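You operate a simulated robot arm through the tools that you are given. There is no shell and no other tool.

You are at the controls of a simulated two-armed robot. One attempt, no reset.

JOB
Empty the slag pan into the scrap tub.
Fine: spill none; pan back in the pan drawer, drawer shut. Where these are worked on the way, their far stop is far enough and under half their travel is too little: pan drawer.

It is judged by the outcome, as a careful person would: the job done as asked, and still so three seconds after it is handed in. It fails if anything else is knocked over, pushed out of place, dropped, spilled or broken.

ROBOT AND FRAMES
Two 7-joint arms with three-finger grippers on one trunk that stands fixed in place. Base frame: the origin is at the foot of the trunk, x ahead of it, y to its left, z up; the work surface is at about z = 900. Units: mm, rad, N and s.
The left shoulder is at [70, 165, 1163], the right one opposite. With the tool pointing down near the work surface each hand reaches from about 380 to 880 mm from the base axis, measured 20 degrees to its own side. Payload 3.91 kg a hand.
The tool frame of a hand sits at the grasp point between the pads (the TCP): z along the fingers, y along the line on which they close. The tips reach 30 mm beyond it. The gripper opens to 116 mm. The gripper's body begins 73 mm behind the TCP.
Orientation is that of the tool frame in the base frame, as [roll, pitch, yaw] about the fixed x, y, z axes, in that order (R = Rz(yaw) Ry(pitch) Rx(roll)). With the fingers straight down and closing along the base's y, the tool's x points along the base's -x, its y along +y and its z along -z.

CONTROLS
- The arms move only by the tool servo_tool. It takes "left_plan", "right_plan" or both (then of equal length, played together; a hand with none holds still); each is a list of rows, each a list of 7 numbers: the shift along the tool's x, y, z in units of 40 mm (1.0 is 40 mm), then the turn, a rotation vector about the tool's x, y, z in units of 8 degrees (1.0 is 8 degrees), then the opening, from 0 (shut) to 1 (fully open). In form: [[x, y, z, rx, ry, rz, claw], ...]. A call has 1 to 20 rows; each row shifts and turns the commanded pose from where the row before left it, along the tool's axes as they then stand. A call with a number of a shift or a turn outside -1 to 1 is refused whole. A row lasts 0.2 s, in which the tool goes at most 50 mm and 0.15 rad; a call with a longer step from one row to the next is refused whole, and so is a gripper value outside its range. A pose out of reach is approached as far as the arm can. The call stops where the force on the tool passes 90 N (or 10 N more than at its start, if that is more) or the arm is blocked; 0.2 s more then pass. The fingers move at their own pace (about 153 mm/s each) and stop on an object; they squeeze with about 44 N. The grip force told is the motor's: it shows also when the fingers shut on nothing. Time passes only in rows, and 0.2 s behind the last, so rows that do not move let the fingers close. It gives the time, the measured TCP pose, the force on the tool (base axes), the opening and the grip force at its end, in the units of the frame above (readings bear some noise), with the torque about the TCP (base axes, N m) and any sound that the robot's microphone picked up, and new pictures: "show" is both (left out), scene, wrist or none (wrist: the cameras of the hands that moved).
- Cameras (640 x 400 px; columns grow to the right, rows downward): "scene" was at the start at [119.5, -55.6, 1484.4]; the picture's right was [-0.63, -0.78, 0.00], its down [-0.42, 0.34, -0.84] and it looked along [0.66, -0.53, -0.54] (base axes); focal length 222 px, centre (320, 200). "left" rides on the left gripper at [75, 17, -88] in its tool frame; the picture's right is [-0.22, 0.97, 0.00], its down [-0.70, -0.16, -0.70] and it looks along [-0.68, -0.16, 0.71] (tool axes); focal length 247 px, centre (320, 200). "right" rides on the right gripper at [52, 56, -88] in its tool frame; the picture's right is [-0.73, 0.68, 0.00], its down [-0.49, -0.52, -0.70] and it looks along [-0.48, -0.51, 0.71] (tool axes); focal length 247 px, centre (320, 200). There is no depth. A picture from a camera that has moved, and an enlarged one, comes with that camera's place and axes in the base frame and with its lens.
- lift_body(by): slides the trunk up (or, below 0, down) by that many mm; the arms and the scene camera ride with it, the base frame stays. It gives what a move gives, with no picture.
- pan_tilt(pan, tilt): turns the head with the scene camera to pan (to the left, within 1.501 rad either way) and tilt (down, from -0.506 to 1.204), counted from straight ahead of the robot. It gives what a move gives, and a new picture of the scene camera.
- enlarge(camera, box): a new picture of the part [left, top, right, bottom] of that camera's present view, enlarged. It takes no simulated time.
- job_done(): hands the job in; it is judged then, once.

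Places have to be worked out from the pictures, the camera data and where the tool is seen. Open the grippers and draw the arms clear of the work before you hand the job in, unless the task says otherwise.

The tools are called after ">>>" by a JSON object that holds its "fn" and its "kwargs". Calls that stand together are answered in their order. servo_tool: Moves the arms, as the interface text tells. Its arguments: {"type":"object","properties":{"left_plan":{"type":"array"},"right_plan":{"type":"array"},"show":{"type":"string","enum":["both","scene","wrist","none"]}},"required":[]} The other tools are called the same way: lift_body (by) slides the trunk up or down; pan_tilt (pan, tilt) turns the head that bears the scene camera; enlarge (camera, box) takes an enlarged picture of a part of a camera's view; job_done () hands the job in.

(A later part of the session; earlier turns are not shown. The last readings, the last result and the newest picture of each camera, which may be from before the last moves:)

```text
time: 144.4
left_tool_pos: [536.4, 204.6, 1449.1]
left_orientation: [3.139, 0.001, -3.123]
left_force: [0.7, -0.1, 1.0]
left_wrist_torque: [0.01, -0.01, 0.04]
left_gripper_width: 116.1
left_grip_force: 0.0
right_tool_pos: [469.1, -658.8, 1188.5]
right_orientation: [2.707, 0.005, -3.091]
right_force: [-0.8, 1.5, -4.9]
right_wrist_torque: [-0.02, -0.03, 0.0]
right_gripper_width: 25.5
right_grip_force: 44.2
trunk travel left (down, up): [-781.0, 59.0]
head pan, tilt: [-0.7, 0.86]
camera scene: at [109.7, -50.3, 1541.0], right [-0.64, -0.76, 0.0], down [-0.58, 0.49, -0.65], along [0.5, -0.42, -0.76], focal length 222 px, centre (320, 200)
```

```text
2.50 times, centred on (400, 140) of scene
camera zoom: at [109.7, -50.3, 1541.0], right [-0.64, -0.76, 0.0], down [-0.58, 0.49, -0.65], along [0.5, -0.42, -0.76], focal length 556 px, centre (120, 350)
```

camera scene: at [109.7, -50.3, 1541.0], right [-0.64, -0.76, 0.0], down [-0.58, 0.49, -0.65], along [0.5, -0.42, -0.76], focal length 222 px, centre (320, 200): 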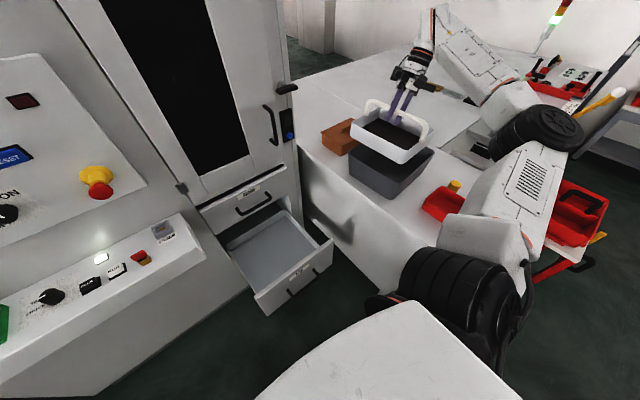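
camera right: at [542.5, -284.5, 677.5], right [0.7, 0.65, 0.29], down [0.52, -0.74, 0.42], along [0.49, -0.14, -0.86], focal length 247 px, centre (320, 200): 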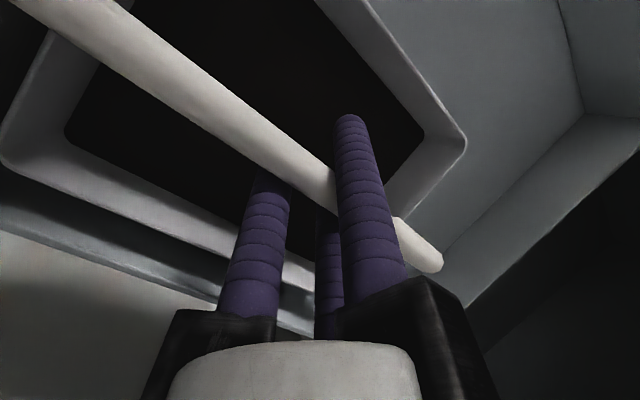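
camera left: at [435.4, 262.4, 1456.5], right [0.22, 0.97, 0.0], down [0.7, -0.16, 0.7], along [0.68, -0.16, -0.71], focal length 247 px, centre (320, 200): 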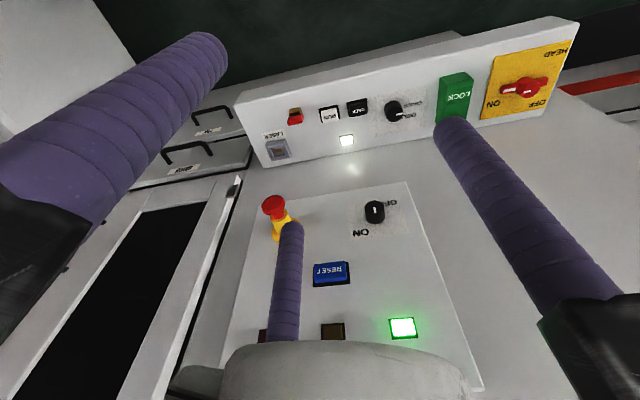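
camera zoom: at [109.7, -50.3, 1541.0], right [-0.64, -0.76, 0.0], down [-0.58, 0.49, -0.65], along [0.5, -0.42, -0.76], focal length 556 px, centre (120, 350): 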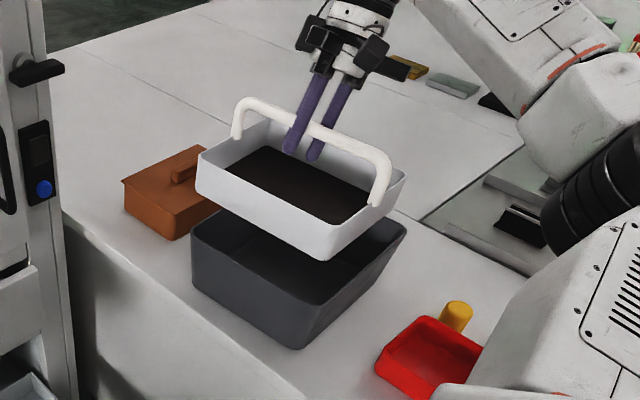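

The pan hangs level right above the tub. I shift it 30 mm outward and begin tipping about the bar, keeping it well above the rim.

>>> {"fn": "servo_tool", "kwargs": {"right_plan": [[0.02, -0.34, -0.157, 0, 0, 0, 0], [0.02, -0.34, -0.157, 0.3, 0, 0, 0], [0, 0, 0, 0.6, 0, 0, 0], [0, 0, 0, 0.75, 0, 0, 0], [0, 0, 0, 0.75, 0, 0, 0], [0, 0, 0, 0.75, 0, 0, 0], [0, 0, 0, 0.75, 0, 0, 0], [0, 0, 0, 0.75, 0, 0, 0], [0, 0, 0, 0.75, 0, 0, 0], [0, 0, 0, 0.5, 0, 0, 0], [0, 0, 0, 0, 0, 0, 0]], "show": "scene"}}

>>> {"fn": "enlarge", "kwargs": {"camera": "scene", "box": [300, 60, 500, 220]}}

```text
time: 146.8
left_tool_pos: [534.9, 204.0, 1448.8]
left_orientation: [3.139, 0.002, -3.122]
left_force: [0.8, -0.3, 0.6]
left_wrist_torque: [0.01, 0.0, -0.02]
left_gripper_width: 116.0
left_grip_force: 0.1
right_tool_pos: [467.7, -689.1, 1183.8]
right_orientation: [-2.751, 0.003, -3.092]
right_force: [-0.4, -0.1, -6.5]
right_wrist_torque: [0.25, -0.02, 0.01]
right_gripper_width: 25.4
right_grip_force: 43.7
trunk travel left (down, up): [-781.0, 59.0]
head pan, tilt: [-0.7, 0.86]
camera scene: at [109.7, -50.7, 1541.0], right [-0.64, -0.76, 0.0], down [-0.58, 0.49, -0.65], along [0.5, -0.42, -0.76], focal length 222 px, centre (320, 200)
```

scene: 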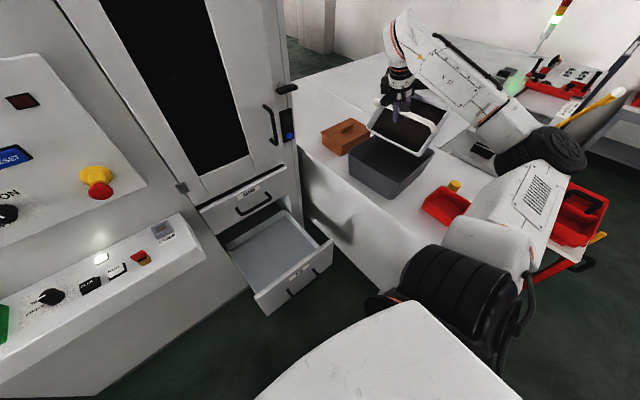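

```text
2.50 times, centred on (400, 140) of scene
camera zoom: at [109.7, -50.7, 1541.0], right [-0.64, -0.76, 0.0], down [-0.58, 0.49, -0.65], along [0.5, -0.42, -0.76], focal length 556 px, centre (120, 350)
```

zoom: 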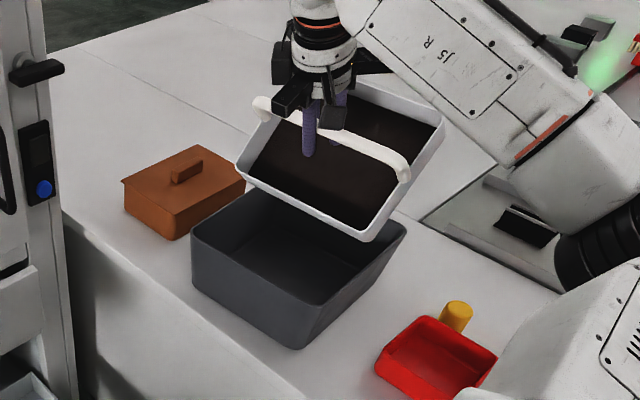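

The pan tips with the hand (≈45°). I continue in the same way to about 100°.

>>> {"fn": "servo_tool", "kwargs": {"right_plan": [[0, 0, 0, 0.5, 0, 0, 0], [0, 0, 0, 0.75, 0, 0, 0], [0, 0, 0, 0.75, 0, 0, 0], [0, 0, 0, 0.75, 0, 0, 0], [0, 0, 0, 0.75, 0, 0, 0], [0, 0, 0, 0.75, 0, 0, 0], [0, 0, 0, 0.75, 0, 0, 0], [0, 0, 0, 0.75, 0, 0, 0], [0, 0, 0, 0.5, 0, 0, 0], [0, 0, 0, 0, 0, 0, 0]], "show": "scene"}}

>>> {"fn": "enlarge", "kwargs": {"camera": "scene", "box": [300, 60, 500, 220]}}

```text
time: 149.0
left_tool_pos: [535.7, 202.4, 1448.3]
left_orientation: [3.139, 0.001, -3.121]
left_force: [-0.4, -0.3, 0.1]
left_wrist_torque: [0.02, 0.01, 0.01]
left_gripper_width: 116.1
left_grip_force: 0.1
right_tool_pos: [469.1, -688.8, 1184.7]
right_orientation: [-1.879, 0.004, -3.091]
right_force: [-0.5, -0.2, -5.6]
right_wrist_torque: [0.37, -0.05, 0.01]
right_gripper_width: 25.6
right_grip_force: 44.3
trunk travel left (down, up): [-781.0, 59.0]
head pan, tilt: [-0.7, 0.86]
camera scene: at [109.7, -50.5, 1541.0], right [-0.64, -0.76, 0.0], down [-0.58, 0.49, -0.65], along [0.5, -0.42, -0.76], focal length 222 px, centre (320, 200)
```

scene: 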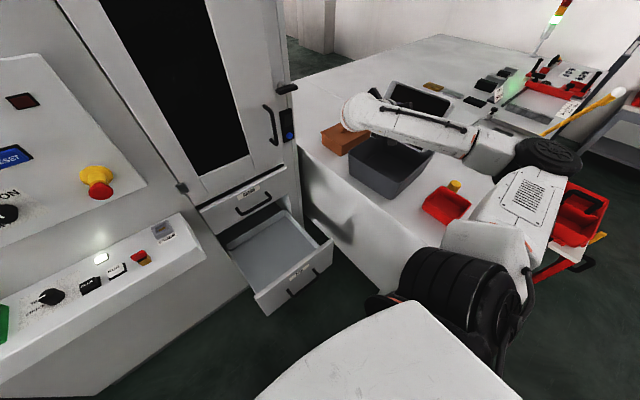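

```text
2.50 times, centred on (400, 140) of scene
camera zoom: at [109.7, -50.5, 1541.0], right [-0.64, -0.76, 0.0], down [-0.58, 0.49, -0.65], along [0.5, -0.42, -0.76], focal length 556 px, centre (120, 350)
```

zoom: 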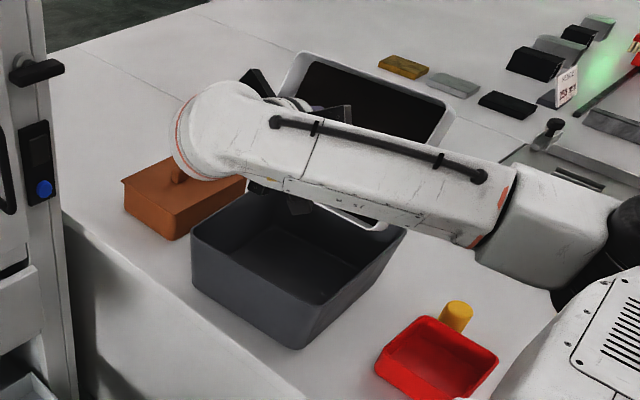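

At about 97° with the weight still on the hand. I lower the pan 60 mm so the pouring edge is ~35 mm above the rim before going further.

>>> {"fn": "servo_tool", "kwargs": {"right_plan": [[0, 0.35, 0.11, 0, 0, 0, 0], [0, 0.55, 0.175, 0, 0, 0, 0], [0, 0.5, 0.16, 0, 0, 0, 0], [0, 0, 0, 0, 0, 0, 0]], "show": "scene"}}

```text
time: 150.0
left_tool_pos: [533.2, 207.5, 1449.5]
left_orientation: [-3.142, 0.002, -3.123]
left_force: [0.1, -0.5, 0.7]
left_wrist_torque: [0.04, 0.04, 0.02]
left_gripper_width: 115.9
left_grip_force: 0.1
right_tool_pos: [467.5, -686.2, 1130.3]
right_orientation: [-1.877, 0.001, -3.088]
right_force: [-0.4, 6.3, 17.3]
right_wrist_torque: [-0.17, 2.82, -0.78]
right_gripper_width: 27.3
right_grip_force: 44.5
trunk travel left (down, up): [-781.0, 59.0]
head pan, tilt: [-0.7, 0.86]
camera scene: at [108.5, -46.2, 1541.5], right [-0.64, -0.77, 0.0], down [-0.58, 0.49, -0.65], along [0.5, -0.42, -0.76], focal length 222 px, centre (320, 200)
```

scene: 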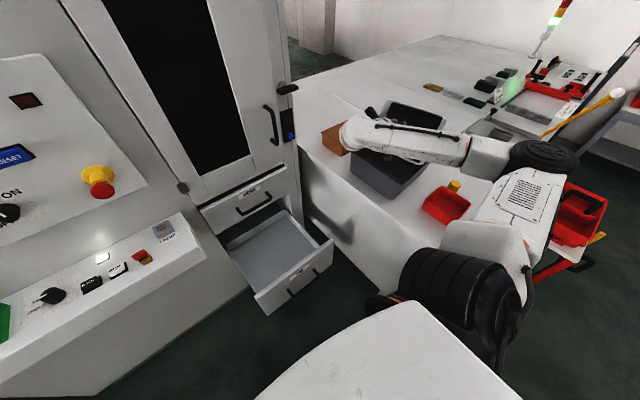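

A contact force appeared again (+17 N) while lowering. I enlarge immediately to see where the pan meets the tub.

>>> {"fn": "enlarge", "kwargs": {"camera": "scene", "box": [320, 80, 470, 210]}}

>>> {"fn": "enlarge", "kwargs": {"camera": "right", "box": [0, 0, 640, 400]}}

```text
3.08 times, centred on (395, 145) of scene
camera zoom: at [108.5, -46.2, 1541.5], right [-0.64, -0.77, 0.0], down [-0.58, 0.49, -0.65], along [0.5, -0.42, -0.76], focal length 684 px, centre (89, 369)
```

zoom: 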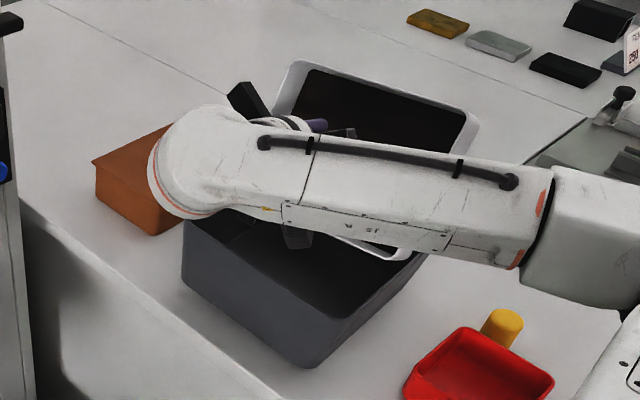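

```text
1.00 times, centred on (320, 200) of right (not enlarged: the box is as wide or as high as the picture)
camera zoom: at [409.7, -588.0, 1103.4], right [0.72, 0.24, -0.65], down [0.46, 0.54, 0.71], along [0.52, -0.81, 0.28], focal length 247 px, centre (320, 200)
```

zoom: 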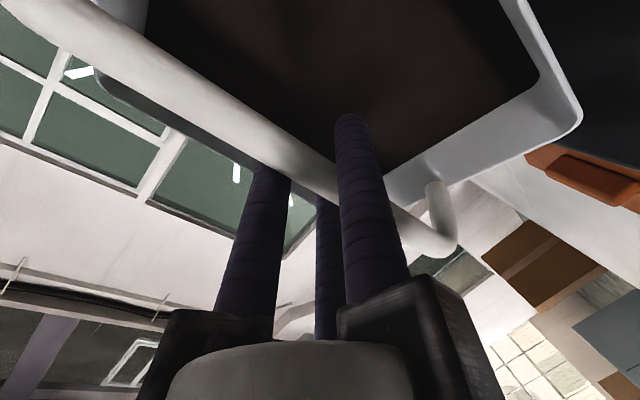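

The pan's lower corner at its -X end rests on the tub's -X rim: the pan sits ~20 mm off-centre along its bar and has slipped again. I raise it 50 mm, then shift +20 mm in X to centre it over the tub.

>>> {"fn": "servo_tool", "kwargs": {"right_plan": [[0, -0.35, -0.11, 0, 0, 0, 0], [0, -0.5, -0.16, 0, 0, 0, 0], [0, -0.35, -0.11, 0, 0, 0, 0], [-0.25, 0, 0, 0, 0, 0, 0], [-0.25, 0, 0, 0, 0, 0, 0], [0, 0, 0, 0, 0, 0, 0]], "show": "scene"}}

>>> {"fn": "enlarge", "kwargs": {"camera": "right", "box": [0, 0, 640, 400]}}

>>> {"fn": "enlarge", "kwargs": {"camera": "scene", "box": [320, 80, 470, 210]}}

```text
time: 151.4
left_tool_pos: [535.2, 203.2, 1449.9]
left_orientation: [3.139, 0.002, -3.122]
left_force: [-0.5, 0.8, -0.2]
left_wrist_torque: [0.03, 0.0, 0.0]
left_gripper_width: 116.0
left_grip_force: 0.0
right_tool_pos: [486.7, -690.7, 1175.8]
right_orientation: [-1.882, 0.003, -3.092]
right_force: [-0.3, 0.4, -6.3]
right_wrist_torque: [0.27, -0.03, 0.01]
right_gripper_width: 25.7
right_grip_force: 44.1
trunk travel left (down, up): [-781.0, 59.0]
head pan, tilt: [-0.7, 0.86]
camera scene: at [109.2, -50.6, 1541.1], right [-0.64, -0.76, 0.0], down [-0.58, 0.49, -0.65], along [0.5, -0.42, -0.76], focal length 222 px, centre (320, 200)
```

scene: 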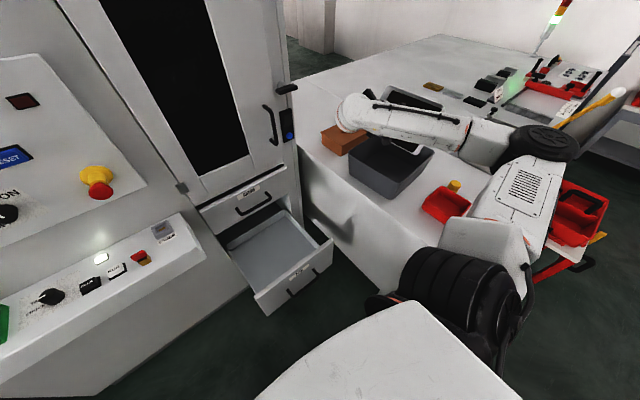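

```text
1.00 times, centred on (320, 200) of right (not enlarged: the box is as wide or as high as the picture)
camera zoom: at [430.3, -592.2, 1148.9], right [0.72, 0.24, -0.65], down [0.46, 0.53, 0.71], along [0.52, -0.81, 0.27], focal length 247 px, centre (320, 200)
```

zoom: 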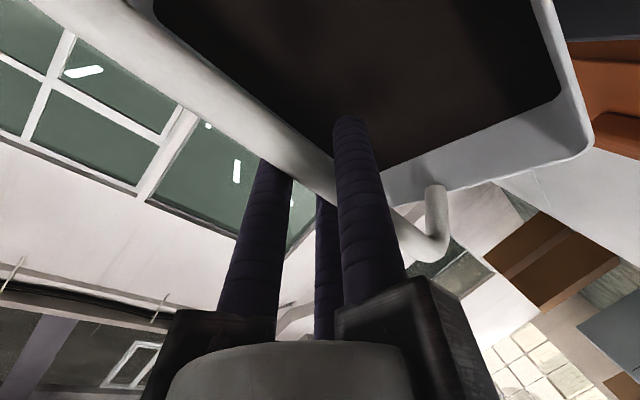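

```text
3.08 times, centred on (395, 145) of scene
camera zoom: at [109.2, -50.6, 1541.1], right [-0.64, -0.76, 0.0], down [-0.58, 0.49, -0.65], along [0.5, -0.42, -0.76], focal length 684 px, centre (89, 369)
```

zoom: 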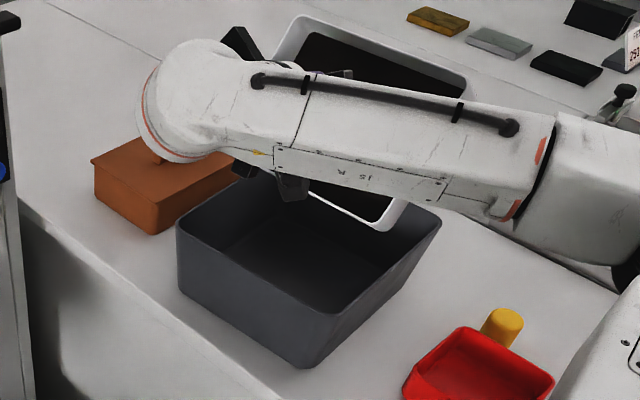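

Contact is gone. The pan now lags the hand by ~28°, but rolling the hand 180° about its own axis will turn that lag into a lead, with the bar held geometrically by the prongs rather than by friction. I raise 60 mm for clearance and try the first part of that roll.

>>> {"fn": "servo_tool", "kwargs": {"right_plan": [[0, -0.38, -0.12, 0, 0, 0, 0], [0, -0.6, -0.19, 0, 0, 0, 0], [0, -0.45, -0.146, 0, 0, 0, 0], [0, 0, 0, 0, 0, -0.4, 0], [0, 0, 0, 0, 0, -0.75, 0], [0, 0, 0, 0, 0, -0.75, 0], [0, 0, 0, 0, 0, -0.75, 0], [0, 0, 0, 0, 0, -0.4, 0], [0, 0, 0, 0, 0, 0, 0]], "show": "scene"}}

>>> {"fn": "enlarge", "kwargs": {"camera": "scene", "box": [300, 60, 500, 220]}}

```text
time: 153.4
left_tool_pos: [535.7, 203.4, 1449.1]
left_orientation: [3.137, 0.003, -3.121]
left_force: [-0.7, -0.9, 0.1]
left_wrist_torque: [-0.02, 0.04, 0.02]
left_gripper_width: 116.2
left_grip_force: 0.1
right_tool_pos: [488.5, -690.0, 1235.9]
right_orientation: [-1.909, -0.402, -2.954]
right_force: [0.1, -0.5, -5.3]
right_wrist_torque: [0.29, -0.1, 0.0]
right_gripper_width: 25.5
right_grip_force: 43.8
trunk travel left (down, up): [-781.0, 59.0]
head pan, tilt: [-0.7, 0.86]
camera scene: at [109.8, -50.4, 1541.0], right [-0.64, -0.76, 0.0], down [-0.58, 0.49, -0.65], along [0.5, -0.42, -0.76], focal length 222 px, centre (320, 200)
```

scene: 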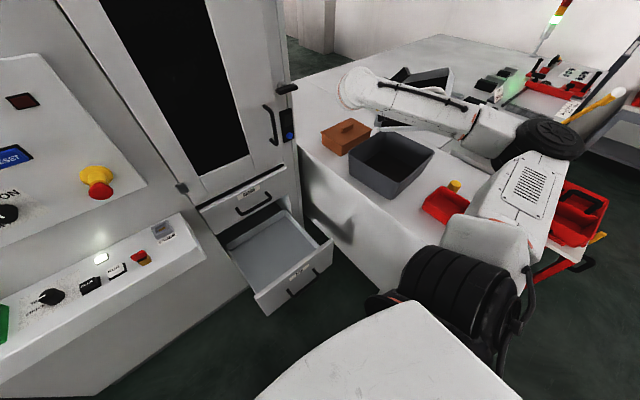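

```text
2.50 times, centred on (400, 140) of scene
camera zoom: at [109.8, -50.4, 1541.0], right [-0.64, -0.76, 0.0], down [-0.58, 0.49, -0.65], along [0.5, -0.42, -0.76], focal length 556 px, centre (120, 350)
```

zoom: 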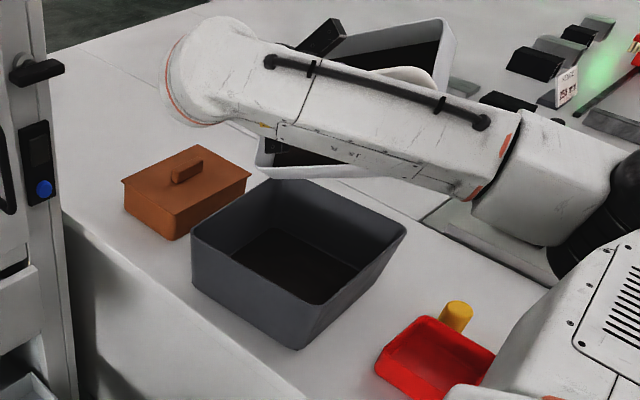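

The roll proceeds without a limit. I continue to about 90° of roll.

>>> {"fn": "servo_tool", "kwargs": {"right_plan": [[0, 0, 0, 0, 0, -0.5, 0], [0, 0, 0, 0, 0, -0.8, 0], [0, 0, 0, 0, 0, -0.8, 0], [0, 0, 0, 0, 0, -0.8, 0], [0, 0, 0, 0, 0, -0.8, 0], [0, 0, 0, 0, 0, -0.8, 0], [0, 0, 0, 0, 0, -0.8, 0], [0, 0, 0, 0, 0, -0.8, 0], [0, 0, 0, 0, 0, -0.8, 0], [0, 0, 0, 0, 0, -0.8, 0], [0, 0, 0, 0, 0, -0.5, 0], [0, 0, 0, 0, 0, 0, 0]], "show": "scene"}}

>>> {"fn": "enlarge", "kwargs": {"camera": "scene", "box": [300, 60, 500, 220]}}

```text
time: 156.0
left_tool_pos: [536.1, 203.1, 1449.4]
left_orientation: [3.138, 0.002, -3.124]
left_force: [-0.8, 0.7, 0.0]
left_wrist_torque: [0.03, 0.02, 0.01]
left_gripper_width: 116.0
left_grip_force: 0.1
right_tool_pos: [488.9, -688.1, 1236.6]
right_orientation: [-3.135, -1.261, -1.526]
right_force: [-0.3, 0.1, -5.1]
right_wrist_torque: [0.34, -0.12, -0.02]
right_gripper_width: 25.3
right_grip_force: 43.6
trunk travel left (down, up): [-781.0, 59.0]
head pan, tilt: [-0.7, 0.86]
camera scene: at [109.7, -50.4, 1541.0], right [-0.64, -0.76, 0.0], down [-0.58, 0.49, -0.65], along [0.5, -0.42, -0.76], focal length 222 px, centre (320, 200)
```

scene: 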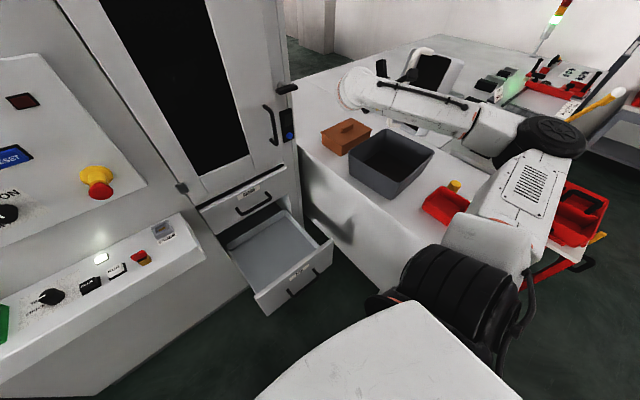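

```text
2.50 times, centred on (400, 140) of scene
camera zoom: at [109.7, -50.4, 1541.0], right [-0.64, -0.76, 0.0], down [-0.58, 0.49, -0.65], along [0.5, -0.42, -0.76], focal length 556 px, centre (120, 350)
```

zoom: 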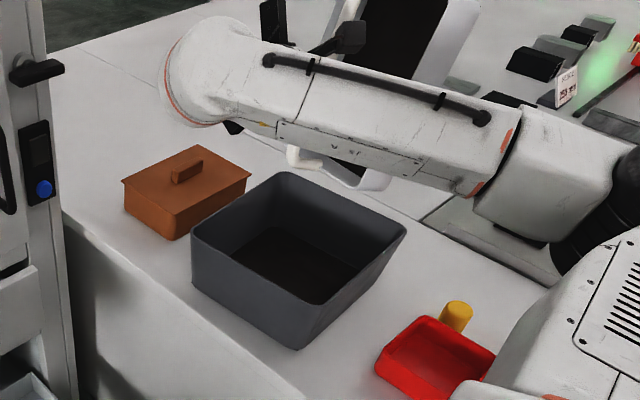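

The bar is now vertical and held geometrically. Next I pitch the hand up about 38° (opening then faces slightly downward, ~107°).

>>> {"fn": "servo_tool", "kwargs": {"right_plan": [[0, 0, 0, 0, 0.4, 0, 0], [0, 0, 0, 0, 0.75, 0, 0], [0, 0, 0, 0, 0.75, 0, 0], [0, 0, 0, 0, 0.75, 0, 0], [0, 0, 0, 0, 0.75, 0, 0], [0, 0, 0, 0, 0.75, 0, 0], [0, 0, 0, 0, 0.5, 0, 0], [0, 0, 0, 0, 0, 0, 0]], "show": "scene"}}

>>> {"fn": "enlarge", "kwargs": {"camera": "scene", "box": [300, 60, 500, 220]}}

```text
time: 157.8
left_tool_pos: [535.6, 204.9, 1449.3]
left_orientation: [3.137, 0.001, -3.122]
left_force: [0.3, 0.7, 1.0]
left_wrist_torque: [0.02, 0.01, -0.02]
left_gripper_width: 116.2
left_grip_force: 0.1
right_tool_pos: [486.3, -687.4, 1237.3]
right_orientation: [-0.011, -1.231, 1.633]
right_force: [0.4, 0.6, -2.8]
right_wrist_torque: [0.18, -0.09, 0.01]
right_gripper_width: 25.5
right_grip_force: 44.3
trunk travel left (down, up): [-781.0, 59.0]
head pan, tilt: [-0.7, 0.86]
camera scene: at [109.4, -50.1, 1541.1], right [-0.64, -0.76, 0.0], down [-0.58, 0.49, -0.65], along [0.5, -0.42, -0.76], focal length 222 px, centre (320, 200)
```

scene: 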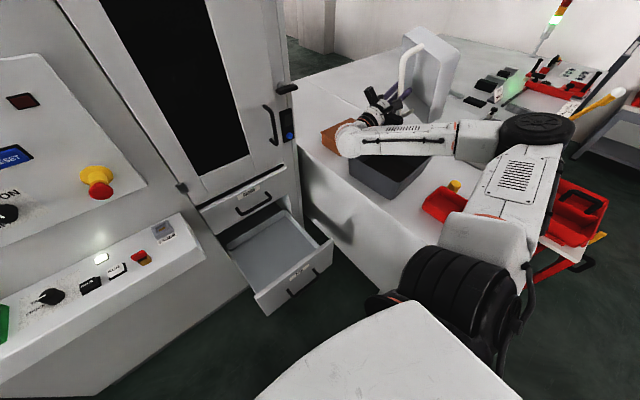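

```text
2.50 times, centred on (400, 140) of scene
camera zoom: at [109.4, -50.1, 1541.1], right [-0.64, -0.76, 0.0], down [-0.58, 0.49, -0.65], along [0.5, -0.42, -0.76], focal length 556 px, centre (120, 350)
```

zoom: 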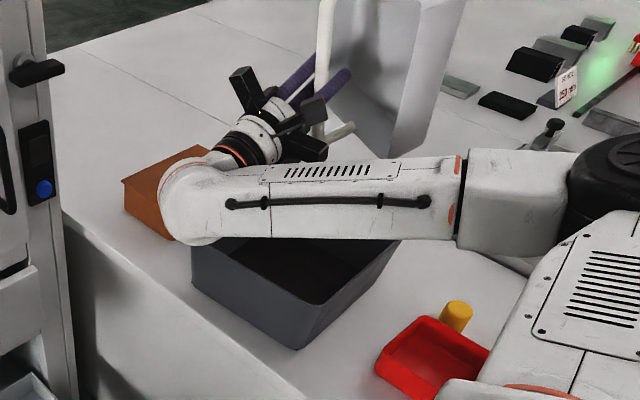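

The weight dropped from 5.3 to 2.8 N: the slag has left the pan. I enlarge to check the pan's inside, the tub and the bench around it.

>>> {"fn": "enlarge", "kwargs": {"camera": "scene", "box": [350, 20, 480, 120]}}

>>> {"fn": "enlarge", "kwargs": {"camera": "right", "box": [0, 0, 640, 400]}}

>>> {"fn": "enlarge", "kwargs": {"camera": "scene", "box": [310, 110, 470, 230]}}

```text
4.00 times, centred on (415, 70) of scene
camera zoom: at [109.4, -50.1, 1541.1], right [-0.64, -0.76, 0.0], down [-0.58, 0.49, -0.65], along [0.5, -0.42, -0.76], focal length 889 px, centre (-60, 720)
```

zoom: 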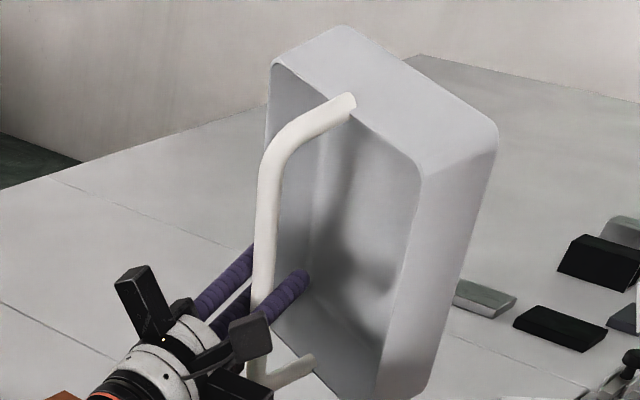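

```text
1.00 times, centred on (320, 200) of right (not enlarged: the box is as wide or as high as the picture)
camera zoom: at [425.9, -590.8, 1256.5], right [-0.67, -0.28, -0.69], down [0.5, 0.52, -0.69], along [0.56, -0.81, -0.21], focal length 247 px, centre (320, 200)
```

zoom: 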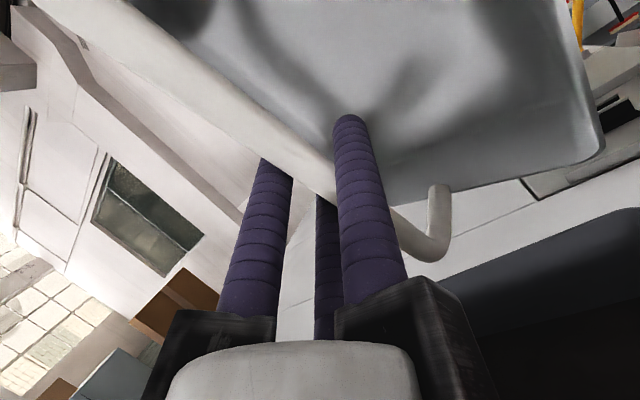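

```text
3.33 times, centred on (390, 170) of scene
camera zoom: at [109.4, -50.1, 1541.1], right [-0.64, -0.76, 0.0], down [-0.58, 0.49, -0.65], along [0.5, -0.42, -0.76], focal length 741 px, centre (87, 300)
```

zoom: 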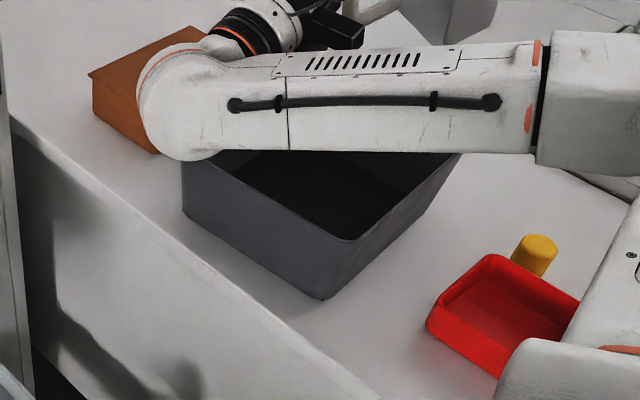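

The pan is spotless inside and the tub now holds a dark-brown layer; nothing lies on the bench around it. Now I turn the empty pan back upright by pitching the hand down toward vertical, high above the tub.

>>> {"fn": "servo_tool", "kwargs": {"right_plan": [[0, 0, 0, 0, -0.4, 0, 0], [0, 0, 0, 0, -0.75, 0, 0], [0, 0, 0, 0, -0.75, 0, 0], [0, 0, 0, 0, -0.75, 0, 0], [0, 0, 0, 0, -0.75, 0, 0], [0, 0, 0, 0, -0.75, 0, 0], [0, 0, 0, 0, -0.75, 0, 0], [0, 0, 0, 0, -0.75, 0, 0], [0, 0, 0, 0, -0.75, 0, 0], [0, 0, 0, 0, 0, 0, 0]], "show": "scene"}}

>>> {"fn": "enlarge", "kwargs": {"camera": "scene", "box": [300, 60, 500, 220]}}

```text
time: 160.0
left_tool_pos: [535.2, 203.5, 1449.5]
left_orientation: [3.138, 0.002, -3.122]
left_force: [0.0, 1.1, -0.2]
left_wrist_torque: [-0.01, -0.02, -0.03]
left_gripper_width: 116.0
left_grip_force: 0.0
right_tool_pos: [488.2, -688.3, 1236.4]
right_orientation: [-3.133, -1.017, -1.525]
right_force: [0.6, 0.0, -3.8]
right_wrist_torque: [0.24, -0.11, 0.01]
right_gripper_width: 25.4
right_grip_force: 44.2
trunk travel left (down, up): [-781.0, 59.0]
head pan, tilt: [-0.7, 0.86]
camera scene: at [109.6, -50.2, 1541.0], right [-0.64, -0.76, 0.0], down [-0.58, 0.49, -0.65], along [0.5, -0.42, -0.76], focal length 222 px, centre (320, 200)
```

scene: 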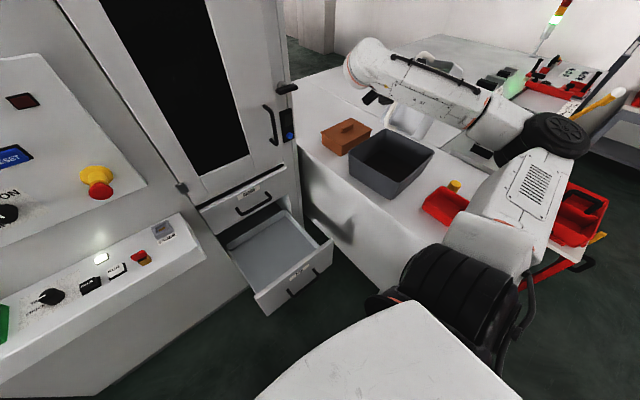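

```text
2.50 times, centred on (400, 140) of scene
camera zoom: at [109.6, -50.2, 1541.0], right [-0.64, -0.76, 0.0], down [-0.58, 0.49, -0.65], along [0.5, -0.42, -0.76], focal length 556 px, centre (120, 350)
```

zoom: 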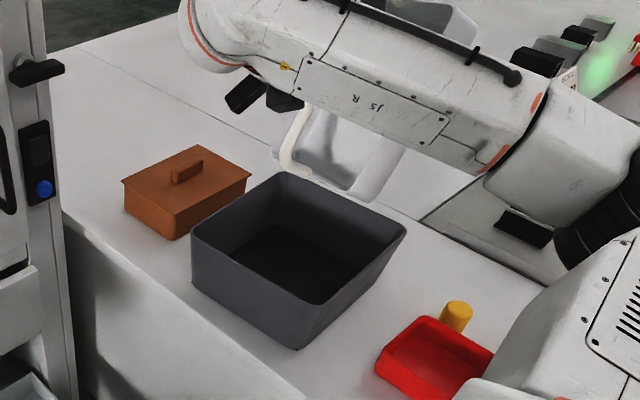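

The slag lies in the tub and nothing is around it. I keep pitching down to vertical and then lean the hand so that the pan hangs level.

>>> {"fn": "servo_tool", "kwargs": {"right_plan": [[0, 0, 0, 0, -0.75, 0, 0], [0, 0, 0, 0, -0.75, 0, 0], [0, 0, 0, 0, -0.75, 0, 0], [0, 0, 0, 0, -0.75, 0, 0], [0, 0, 0, 0, -0.75, 0, 0], [0, 0, 0, 0, -0.75, 0, 0], [0, 0, 0, 0, -0.75, 0, 0], [0, 0, 0, 0, -0.75, 0, 0], [0, 0, 0, 0, -0.75, 0, 0], [0, 0, 0, 0, -0.53, 0, 0], [0, 0, 0, 0, 0, 0, 0]], "show": "both"}}

>>> {"fn": "enlarge", "kwargs": {"camera": "scene", "box": [300, 40, 500, 220]}}

```text
time: 162.4
left_tool_pos: [536.5, 203.2, 1448.7]
left_orientation: [3.137, 0.001, -3.123]
left_force: [-0.7, 0.2, 0.3]
left_wrist_torque: [-0.02, -0.01, -0.03]
left_gripper_width: 116.0
left_grip_force: 0.1
right_tool_pos: [488.5, -687.6, 1237.8]
right_orientation: [-3.137, 0.0, -1.521]
right_force: [0.6, 0.7, -3.4]
right_wrist_torque: [0.03, -0.12, 0.02]
right_gripper_width: 25.3
right_grip_force: 43.9
trunk travel left (down, up): [-781.0, 59.0]
head pan, tilt: [-0.7, 0.86]
camera scene: at [109.5, -50.1, 1541.1], right [-0.64, -0.76, 0.0], down [-0.58, 0.49, -0.65], along [0.5, -0.42, -0.76], focal length 222 px, centre (320, 200)
camera right: at [434.5, -743.9, 1325.2], right [-0.72, 0.7, 0.0], down [0.5, 0.51, 0.7], along [0.49, 0.5, -0.71], focal length 247 px, centre (320, 200)
```

scene: 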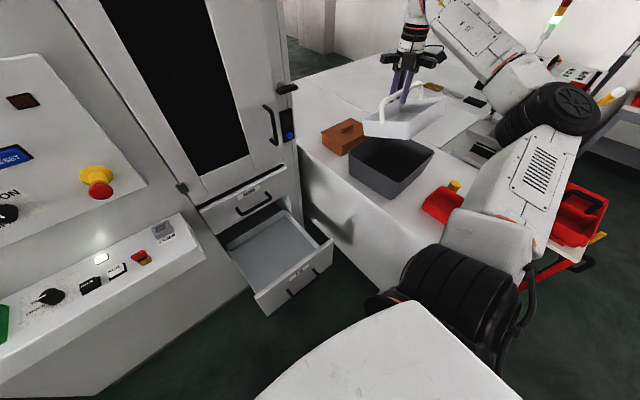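
right: 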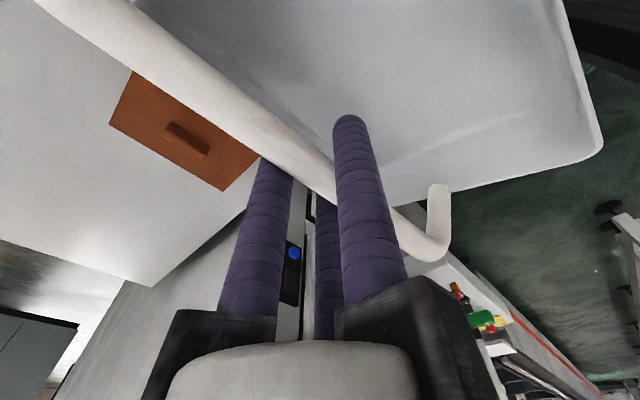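

```text
2.22 times, centred on (400, 130) of scene
camera zoom: at [109.5, -50.1, 1541.1], right [-0.64, -0.76, 0.0], down [-0.58, 0.49, -0.65], along [0.5, -0.42, -0.76], focal length 494 px, centre (142, 356)
```

zoom: 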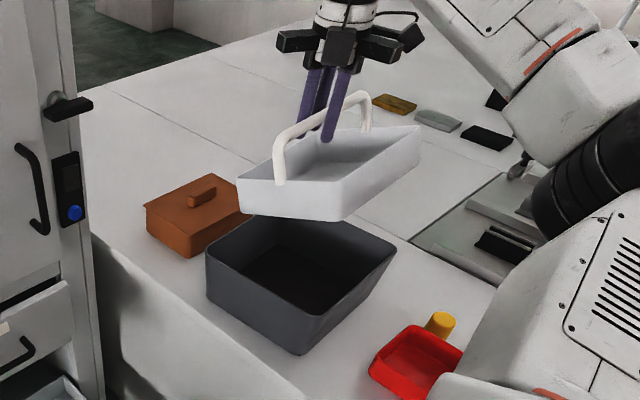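

I trim the yaw and lean the hand forward 28° so the empty pan hangs level with its bar along Y, as it was in the drawer originally.

>>> {"fn": "servo_tool", "kwargs": {"right_plan": [[0, 0, 0, 0, 0, 0.36, 0], [0, 0, 0, 0.6, 0, 0, 0], [0, 0, 0, 0.75, 0, 0, 0], [0, 0, 0, 0.75, 0, 0, 0], [0, 0, 0, 0.75, 0, 0, 0], [0, 0, 0, 0.6, 0, 0, 0], [0, 0, 0, 0, 0, 0, 0]], "show": "scene"}}

>>> {"fn": "enlarge", "kwargs": {"camera": "scene", "box": [300, 40, 500, 220]}}

```text
time: 164.0
left_tool_pos: [536.6, 204.5, 1448.4]
left_orientation: [3.138, 0.002, -3.122]
left_force: [-0.6, 0.0, -0.2]
left_wrist_torque: [0.02, 0.01, 0.04]
left_gripper_width: 116.0
left_grip_force: 0.0
right_tool_pos: [487.9, -687.7, 1237.2]
right_orientation: [-2.654, 0.0, -1.569]
right_force: [0.0, 1.0, -3.1]
right_wrist_torque: [0.01, 0.0, -0.03]
right_gripper_width: 25.5
right_grip_force: 43.7
trunk travel left (down, up): [-781.0, 59.0]
head pan, tilt: [-0.7, 0.86]
camera scene: at [109.9, -49.8, 1541.0], right [-0.64, -0.77, 0.0], down [-0.58, 0.49, -0.65], along [0.5, -0.42, -0.76], focal length 222 px, centre (320, 200)
```

scene: 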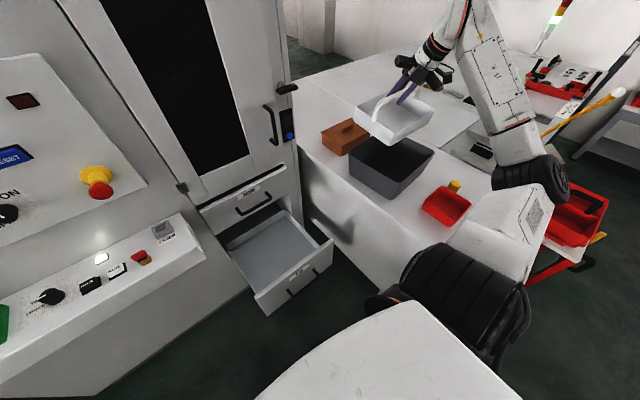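

```text
2.22 times, centred on (400, 130) of scene
camera zoom: at [109.9, -49.8, 1541.0], right [-0.64, -0.77, 0.0], down [-0.58, 0.49, -0.65], along [0.5, -0.42, -0.76], focal length 494 px, centre (142, 356)
```

zoom: 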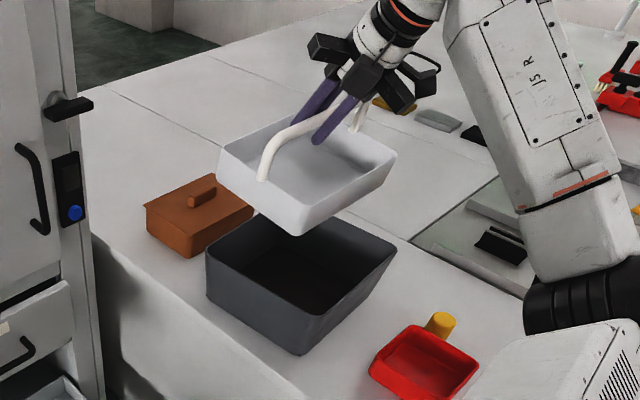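

The pan hangs level (zero torque). I carry it back toward the drawer: first across and away from the tub.

>>> {"fn": "servo_tool", "kwargs": {"right_plan": [[-0.34, -0.03, 0.14, 0, 0, 0, 0], [-0.54, -0.045, 0.22, 0, 0, 0, 0], [-0.67, -0.057, 0.277, 0, 0, 0, 0], [-0.67, -0.057, 0.277, 0, 0, 0, 0], [-0.67, -0.057, 0.277, 0, 0, 0, 0], [-0.67, -0.057, 0.277, 0, 0, 0, 0], [-0.67, -0.057, 0.277, 0, 0, 0, 0], [-0.67, -0.057, 0.277, 0, 0, 0, 0], [-0.67, -0.057, 0.277, 0, 0, 0, 0], [-0.67, -0.057, 0.277, 0, 0, 0, 0], [-0.45, -0.04, 0.18, 0, 0, 0, 0], [0, 0, 0, 0, 0, 0, 0]], "show": "scene"}}

```text
time: 166.6
left_tool_pos: [536.3, 203.6, 1449.7]
left_orientation: [3.139, 0.002, -3.123]
left_force: [-0.6, -0.1, 0.7]
left_wrist_torque: [0.03, -0.02, 0.02]
left_gripper_width: 116.1
left_grip_force: 0.2
right_tool_pos: [560.3, -419.1, 1149.1]
right_orientation: [-2.654, 0.0, -1.568]
right_force: [0.3, 0.1, -3.7]
right_wrist_torque: [0.02, 0.05, 0.01]
right_gripper_width: 25.6
right_grip_force: 44.7
trunk travel left (down, up): [-781.0, 59.0]
head pan, tilt: [-0.7, 0.86]
camera scene: at [109.3, -50.5, 1541.1], right [-0.64, -0.76, 0.0], down [-0.58, 0.49, -0.65], along [0.5, -0.42, -0.76], focal length 222 px, centre (320, 200)
```

scene: 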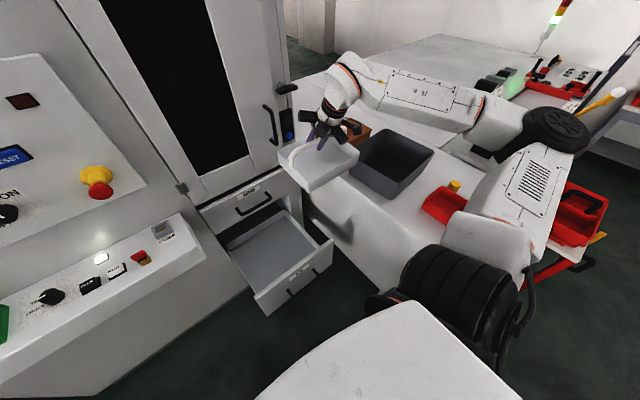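

Still level. I bring it above the drawer at about [612, -210, 880].

>>> {"fn": "servo_tool", "kwargs": {"right_plan": [[-0.24, 0.09, 0.3, 0, 0, 0, 0], [-0.38, 0.145, 0.476, 0, 0, 0, 0], [-0.475, 0.182, 0.595, 0, 0, 0, 0], [-0.475, 0.182, 0.595, 0, 0, 0, 0], [-0.475, 0.182, 0.595, 0, 0, 0, 0], [-0.475, 0.182, 0.595, 0, 0, 0, 0], [-0.475, 0.182, 0.595, 0, 0, 0, 0], [-0.475, 0.182, 0.595, 0, 0, 0, 0], [-0.475, 0.182, 0.595, 0, 0, 0, 0], [-0.475, 0.182, 0.595, 0, 0, 0, 0], [-0.475, 0.182, 0.595, 0, 0, 0, 0], [-0.3, 0.11, 0.37, 0, 0, 0, 0], [0, 0, 0, 0, 0, 0, 0]], "show": "both"}}

>>> {"fn": "enlarge", "kwargs": {"camera": "scene", "box": [200, 130, 380, 310]}}

```text
time: 169.4
left_tool_pos: [535.5, 203.7, 1448.4]
left_orientation: [3.138, 0.003, -3.122]
left_force: [-0.6, -0.5, 0.5]
left_wrist_torque: [0.01, 0.02, -0.02]
left_gripper_width: 116.3
left_grip_force: 0.1
right_tool_pos: [610.3, -212.2, 883.6]
right_orientation: [-2.657, 0.001, -1.569]
right_force: [0.0, -0.1, -2.9]
right_wrist_torque: [0.05, 0.03, -0.01]
right_gripper_width: 25.3
right_grip_force: 43.7
trunk travel left (down, up): [-781.0, 59.0]
head pan, tilt: [-0.7, 0.86]
camera scene: at [109.1, -50.0, 1541.1], right [-0.64, -0.76, 0.0], down [-0.58, 0.49, -0.65], along [0.5, -0.42, -0.76], focal length 222 px, centre (320, 200)
camera right: at [519.3, -265.0, 934.4], right [-0.6, 0.73, -0.32], down [0.14, 0.49, 0.86], along [0.79, 0.48, -0.39], focal length 247 px, centre (320, 200)
```

scene: 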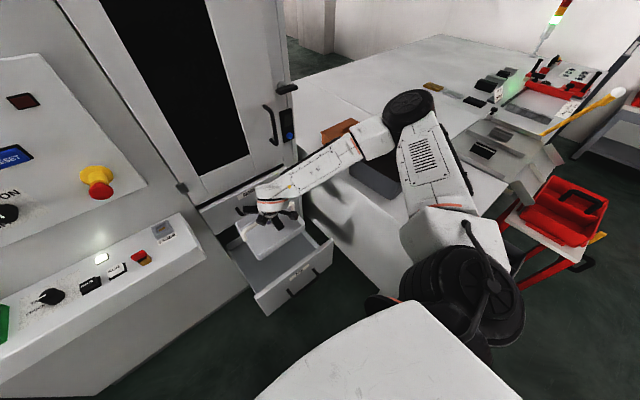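
right: 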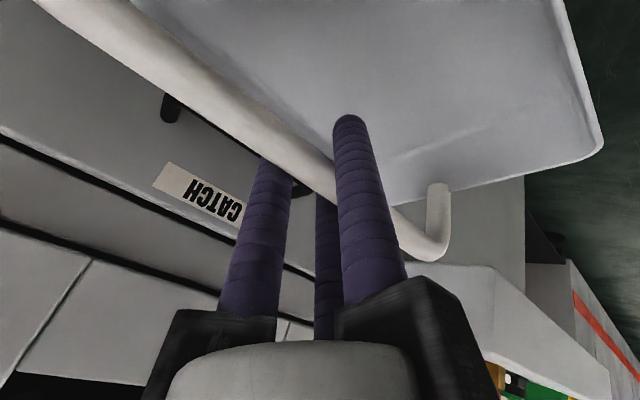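

```text
2.22 times, centred on (290, 220) of scene
camera zoom: at [109.1, -50.0, 1541.1], right [-0.64, -0.76, 0.0], down [-0.58, 0.49, -0.65], along [0.5, -0.42, -0.76], focal length 494 px, centre (387, 156)
```

zoom: 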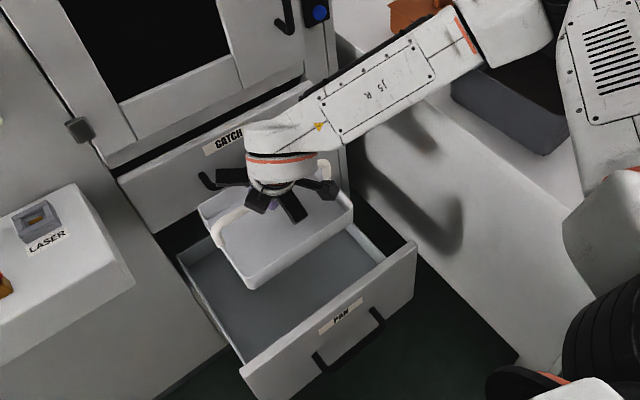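

The pan is right above its place. I lower it about 265 mm into the drawer.

>>> {"fn": "servo_tool", "kwargs": {"right_plan": [[0, 0.18, 0.33, 0, 0, 0, 0], [0, 0.28, 0.53, 0, 0, 0, 0], [0, 0.351, 0.663, 0, 0, 0, 0], [0, 0.351, 0.663, 0, 0, 0, 0], [0, 0.351, 0.663, 0, 0, 0, 0], [0, 0.351, 0.663, 0, 0, 0, 0], [0, 0.351, 0.663, 0, 0, 0, 0], [0, 0.351, 0.663, 0, 0, 0, 0], [0, 0.28, 0.53, 0, 0, 0, 0], [0, 0.18, 0.33, 0, 0, 0, 0], [0, 0, 0, 0, 0, 0, 0]], "show": "both"}}

```text
time: 171.8
left_tool_pos: [535.1, 205.0, 1448.7]
left_orientation: [3.138, 0.002, -3.122]
left_force: [-0.1, -0.8, -0.1]
left_wrist_torque: [0.0, 0.01, 0.0]
left_gripper_width: 116.0
left_grip_force: 0.0
right_tool_pos: [609.6, -213.6, 624.8]
right_orientation: [-2.655, 0.0, -1.569]
right_force: [-0.4, 0.3, -2.9]
right_wrist_torque: [0.02, -0.01, 0.01]
right_gripper_width: 25.7
right_grip_force: 43.8
trunk travel left (down, up): [-781.0, 59.0]
head pan, tilt: [-0.7, 0.86]
camera scene: at [109.7, -49.6, 1541.1], right [-0.64, -0.76, 0.0], down [-0.58, 0.49, -0.65], along [0.5, -0.42, -0.76], focal length 222 px, centre (320, 200)
camera right: at [519.4, -265.6, 677.0], right [-0.6, 0.73, -0.32], down [0.14, 0.49, 0.86], along [0.79, 0.48, -0.39], focal length 247 px, centre (320, 200)
```

scene: 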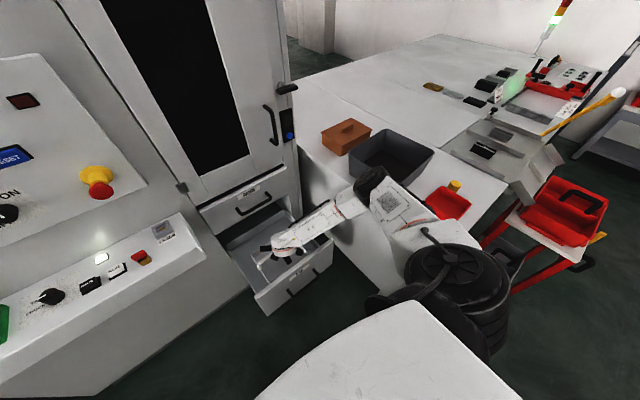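
right: 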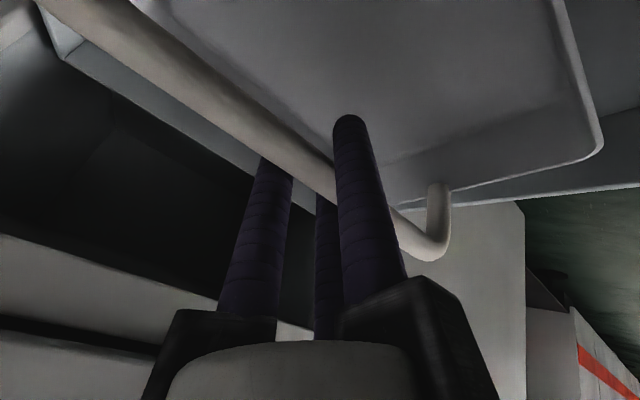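

Almost there. I lower the last part in small steps until the drawer floor carries the pan.

>>> {"fn": "servo_tool", "kwargs": {"right_plan": [[0, 0.117, 0.221, 0, 0, 0, 0], [0, 0.117, 0.221, 0, 0, 0, 0], [0, 0.094, 0.177, 0, 0, 0, 0], [0, 0.058, 0.11, 0, 0, 0, 0], [0, 0, 0, 0, 0, 0, 0]], "show": "none"}}

```text
time: 173.0
left_tool_pos: [534.9, 203.9, 1448.1]
left_orientation: [3.138, 0.002, -3.122]
left_force: [-0.5, -0.4, 0.3]
left_wrist_torque: [0.0, -0.01, -0.01]
left_gripper_width: 116.2
left_grip_force: 0.0
right_tool_pos: [610.4, -214.6, 593.8]
right_orientation: [-2.658, 0.0, -1.57]
right_force: [2.1, -0.6, 0.9]
right_wrist_torque: [0.37, 0.18, -0.04]
right_gripper_width: 25.4
right_grip_force: 44.1
trunk travel left (down, up): [-781.0, 59.0]
head pan, tilt: [-0.7, 0.86]
```

First touch felt. I lower 4 mm more and then release.

>>> {"fn": "servo_tool", "kwargs": {"right_plan": [[0, 0.047, 0.088, 0, 0, 0, 0], [0, 0.023, 0.044, 0, 0, 0, 0], [0, 0, 0, 0, 0, 0, 0]], "show": "none"}}

```text
time: 173.8
left_tool_pos: [534.4, 204.8, 1448.9]
left_orientation: [3.137, 0.004, -3.122]
left_force: [0.4, 0.3, -0.4]
left_wrist_torque: [-0.03, -0.01, 0.02]
left_gripper_width: 116.1
left_grip_force: 0.1
right_tool_pos: [610.9, -213.4, 587.5]
right_orientation: [-2.656, 0.001, -1.567]
right_force: [1.5, 0.7, 2.0]
right_wrist_torque: [0.63, 0.25, -0.23]
right_gripper_width: 25.5
right_grip_force: 44.3
trunk travel left (down, up): [-781.0, 59.0]
head pan, tilt: [-0.7, 0.86]
```

>>> {"fn": "servo_tool", "kwargs": {"right_plan": [[0, 0.047, 0.088, 0, 0, 0, 0], [0, 0.023, 0.044, 0, 0, 0, 0], [0, 0, 0, 0, 0, 0, 0]], "show": "both"}}

>>> {"fn": "enlarge", "kwargs": {"camera": "scene", "box": [210, 170, 370, 310]}}

```text
time: 174.6
left_tool_pos: [530.9, 204.5, 1450.8]
left_orientation: [3.141, 0.006, -3.122]
left_force: [0.3, 0.4, 0.0]
left_wrist_torque: [-0.04, 0.02, 0.0]
left_gripper_width: 116.1
left_grip_force: 0.1
right_tool_pos: [612.0, -213.1, 585.6]
right_orientation: [-2.65, 0.001, -1.571]
right_force: [1.1, -3.3, 31.8]
right_wrist_torque: [0.74, 0.13, -0.38]
right_gripper_width: 25.7
right_grip_force: 44.0
trunk travel left (down, up): [-781.0, 59.0]
head pan, tilt: [-0.7, 0.86]
camera scene: at [105.3, -48.7, 1541.8], right [-0.64, -0.76, 0.0], down [-0.58, 0.49, -0.65], along [0.5, -0.42, -0.76], focal length 222 px, centre (320, 200)
camera right: at [519.7, -265.7, 636.1], right [-0.6, 0.73, -0.32], down [0.13, 0.49, 0.86], along [0.79, 0.48, -0.39], focal length 247 px, centre (320, 200)
```

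scene: 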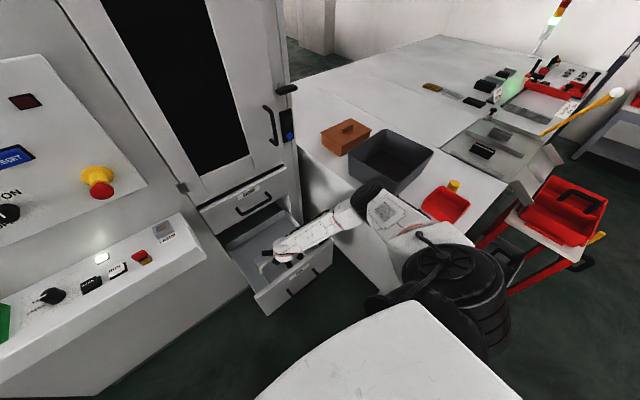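
right: 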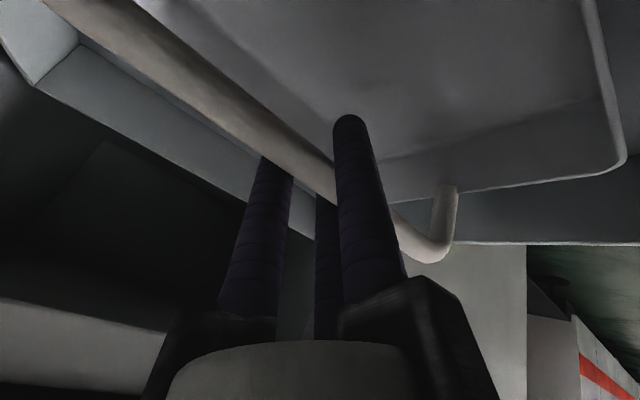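

```text
2.86 times, centred on (290, 240) of scene
camera zoom: at [105.3, -48.7, 1541.8], right [-0.64, -0.76, 0.0], down [-0.58, 0.49, -0.65], along [0.5, -0.42, -0.76], focal length 635 px, centre (406, 86)
```

zoom: 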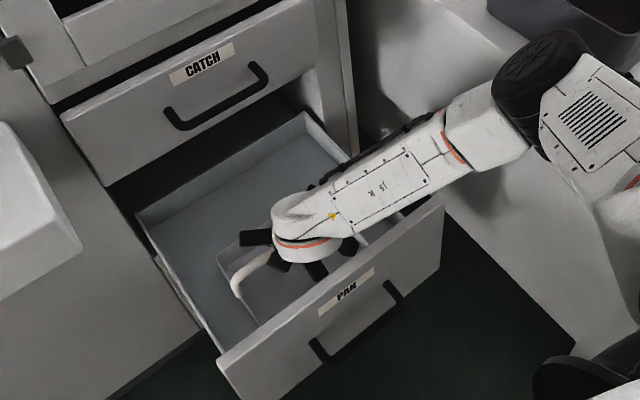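

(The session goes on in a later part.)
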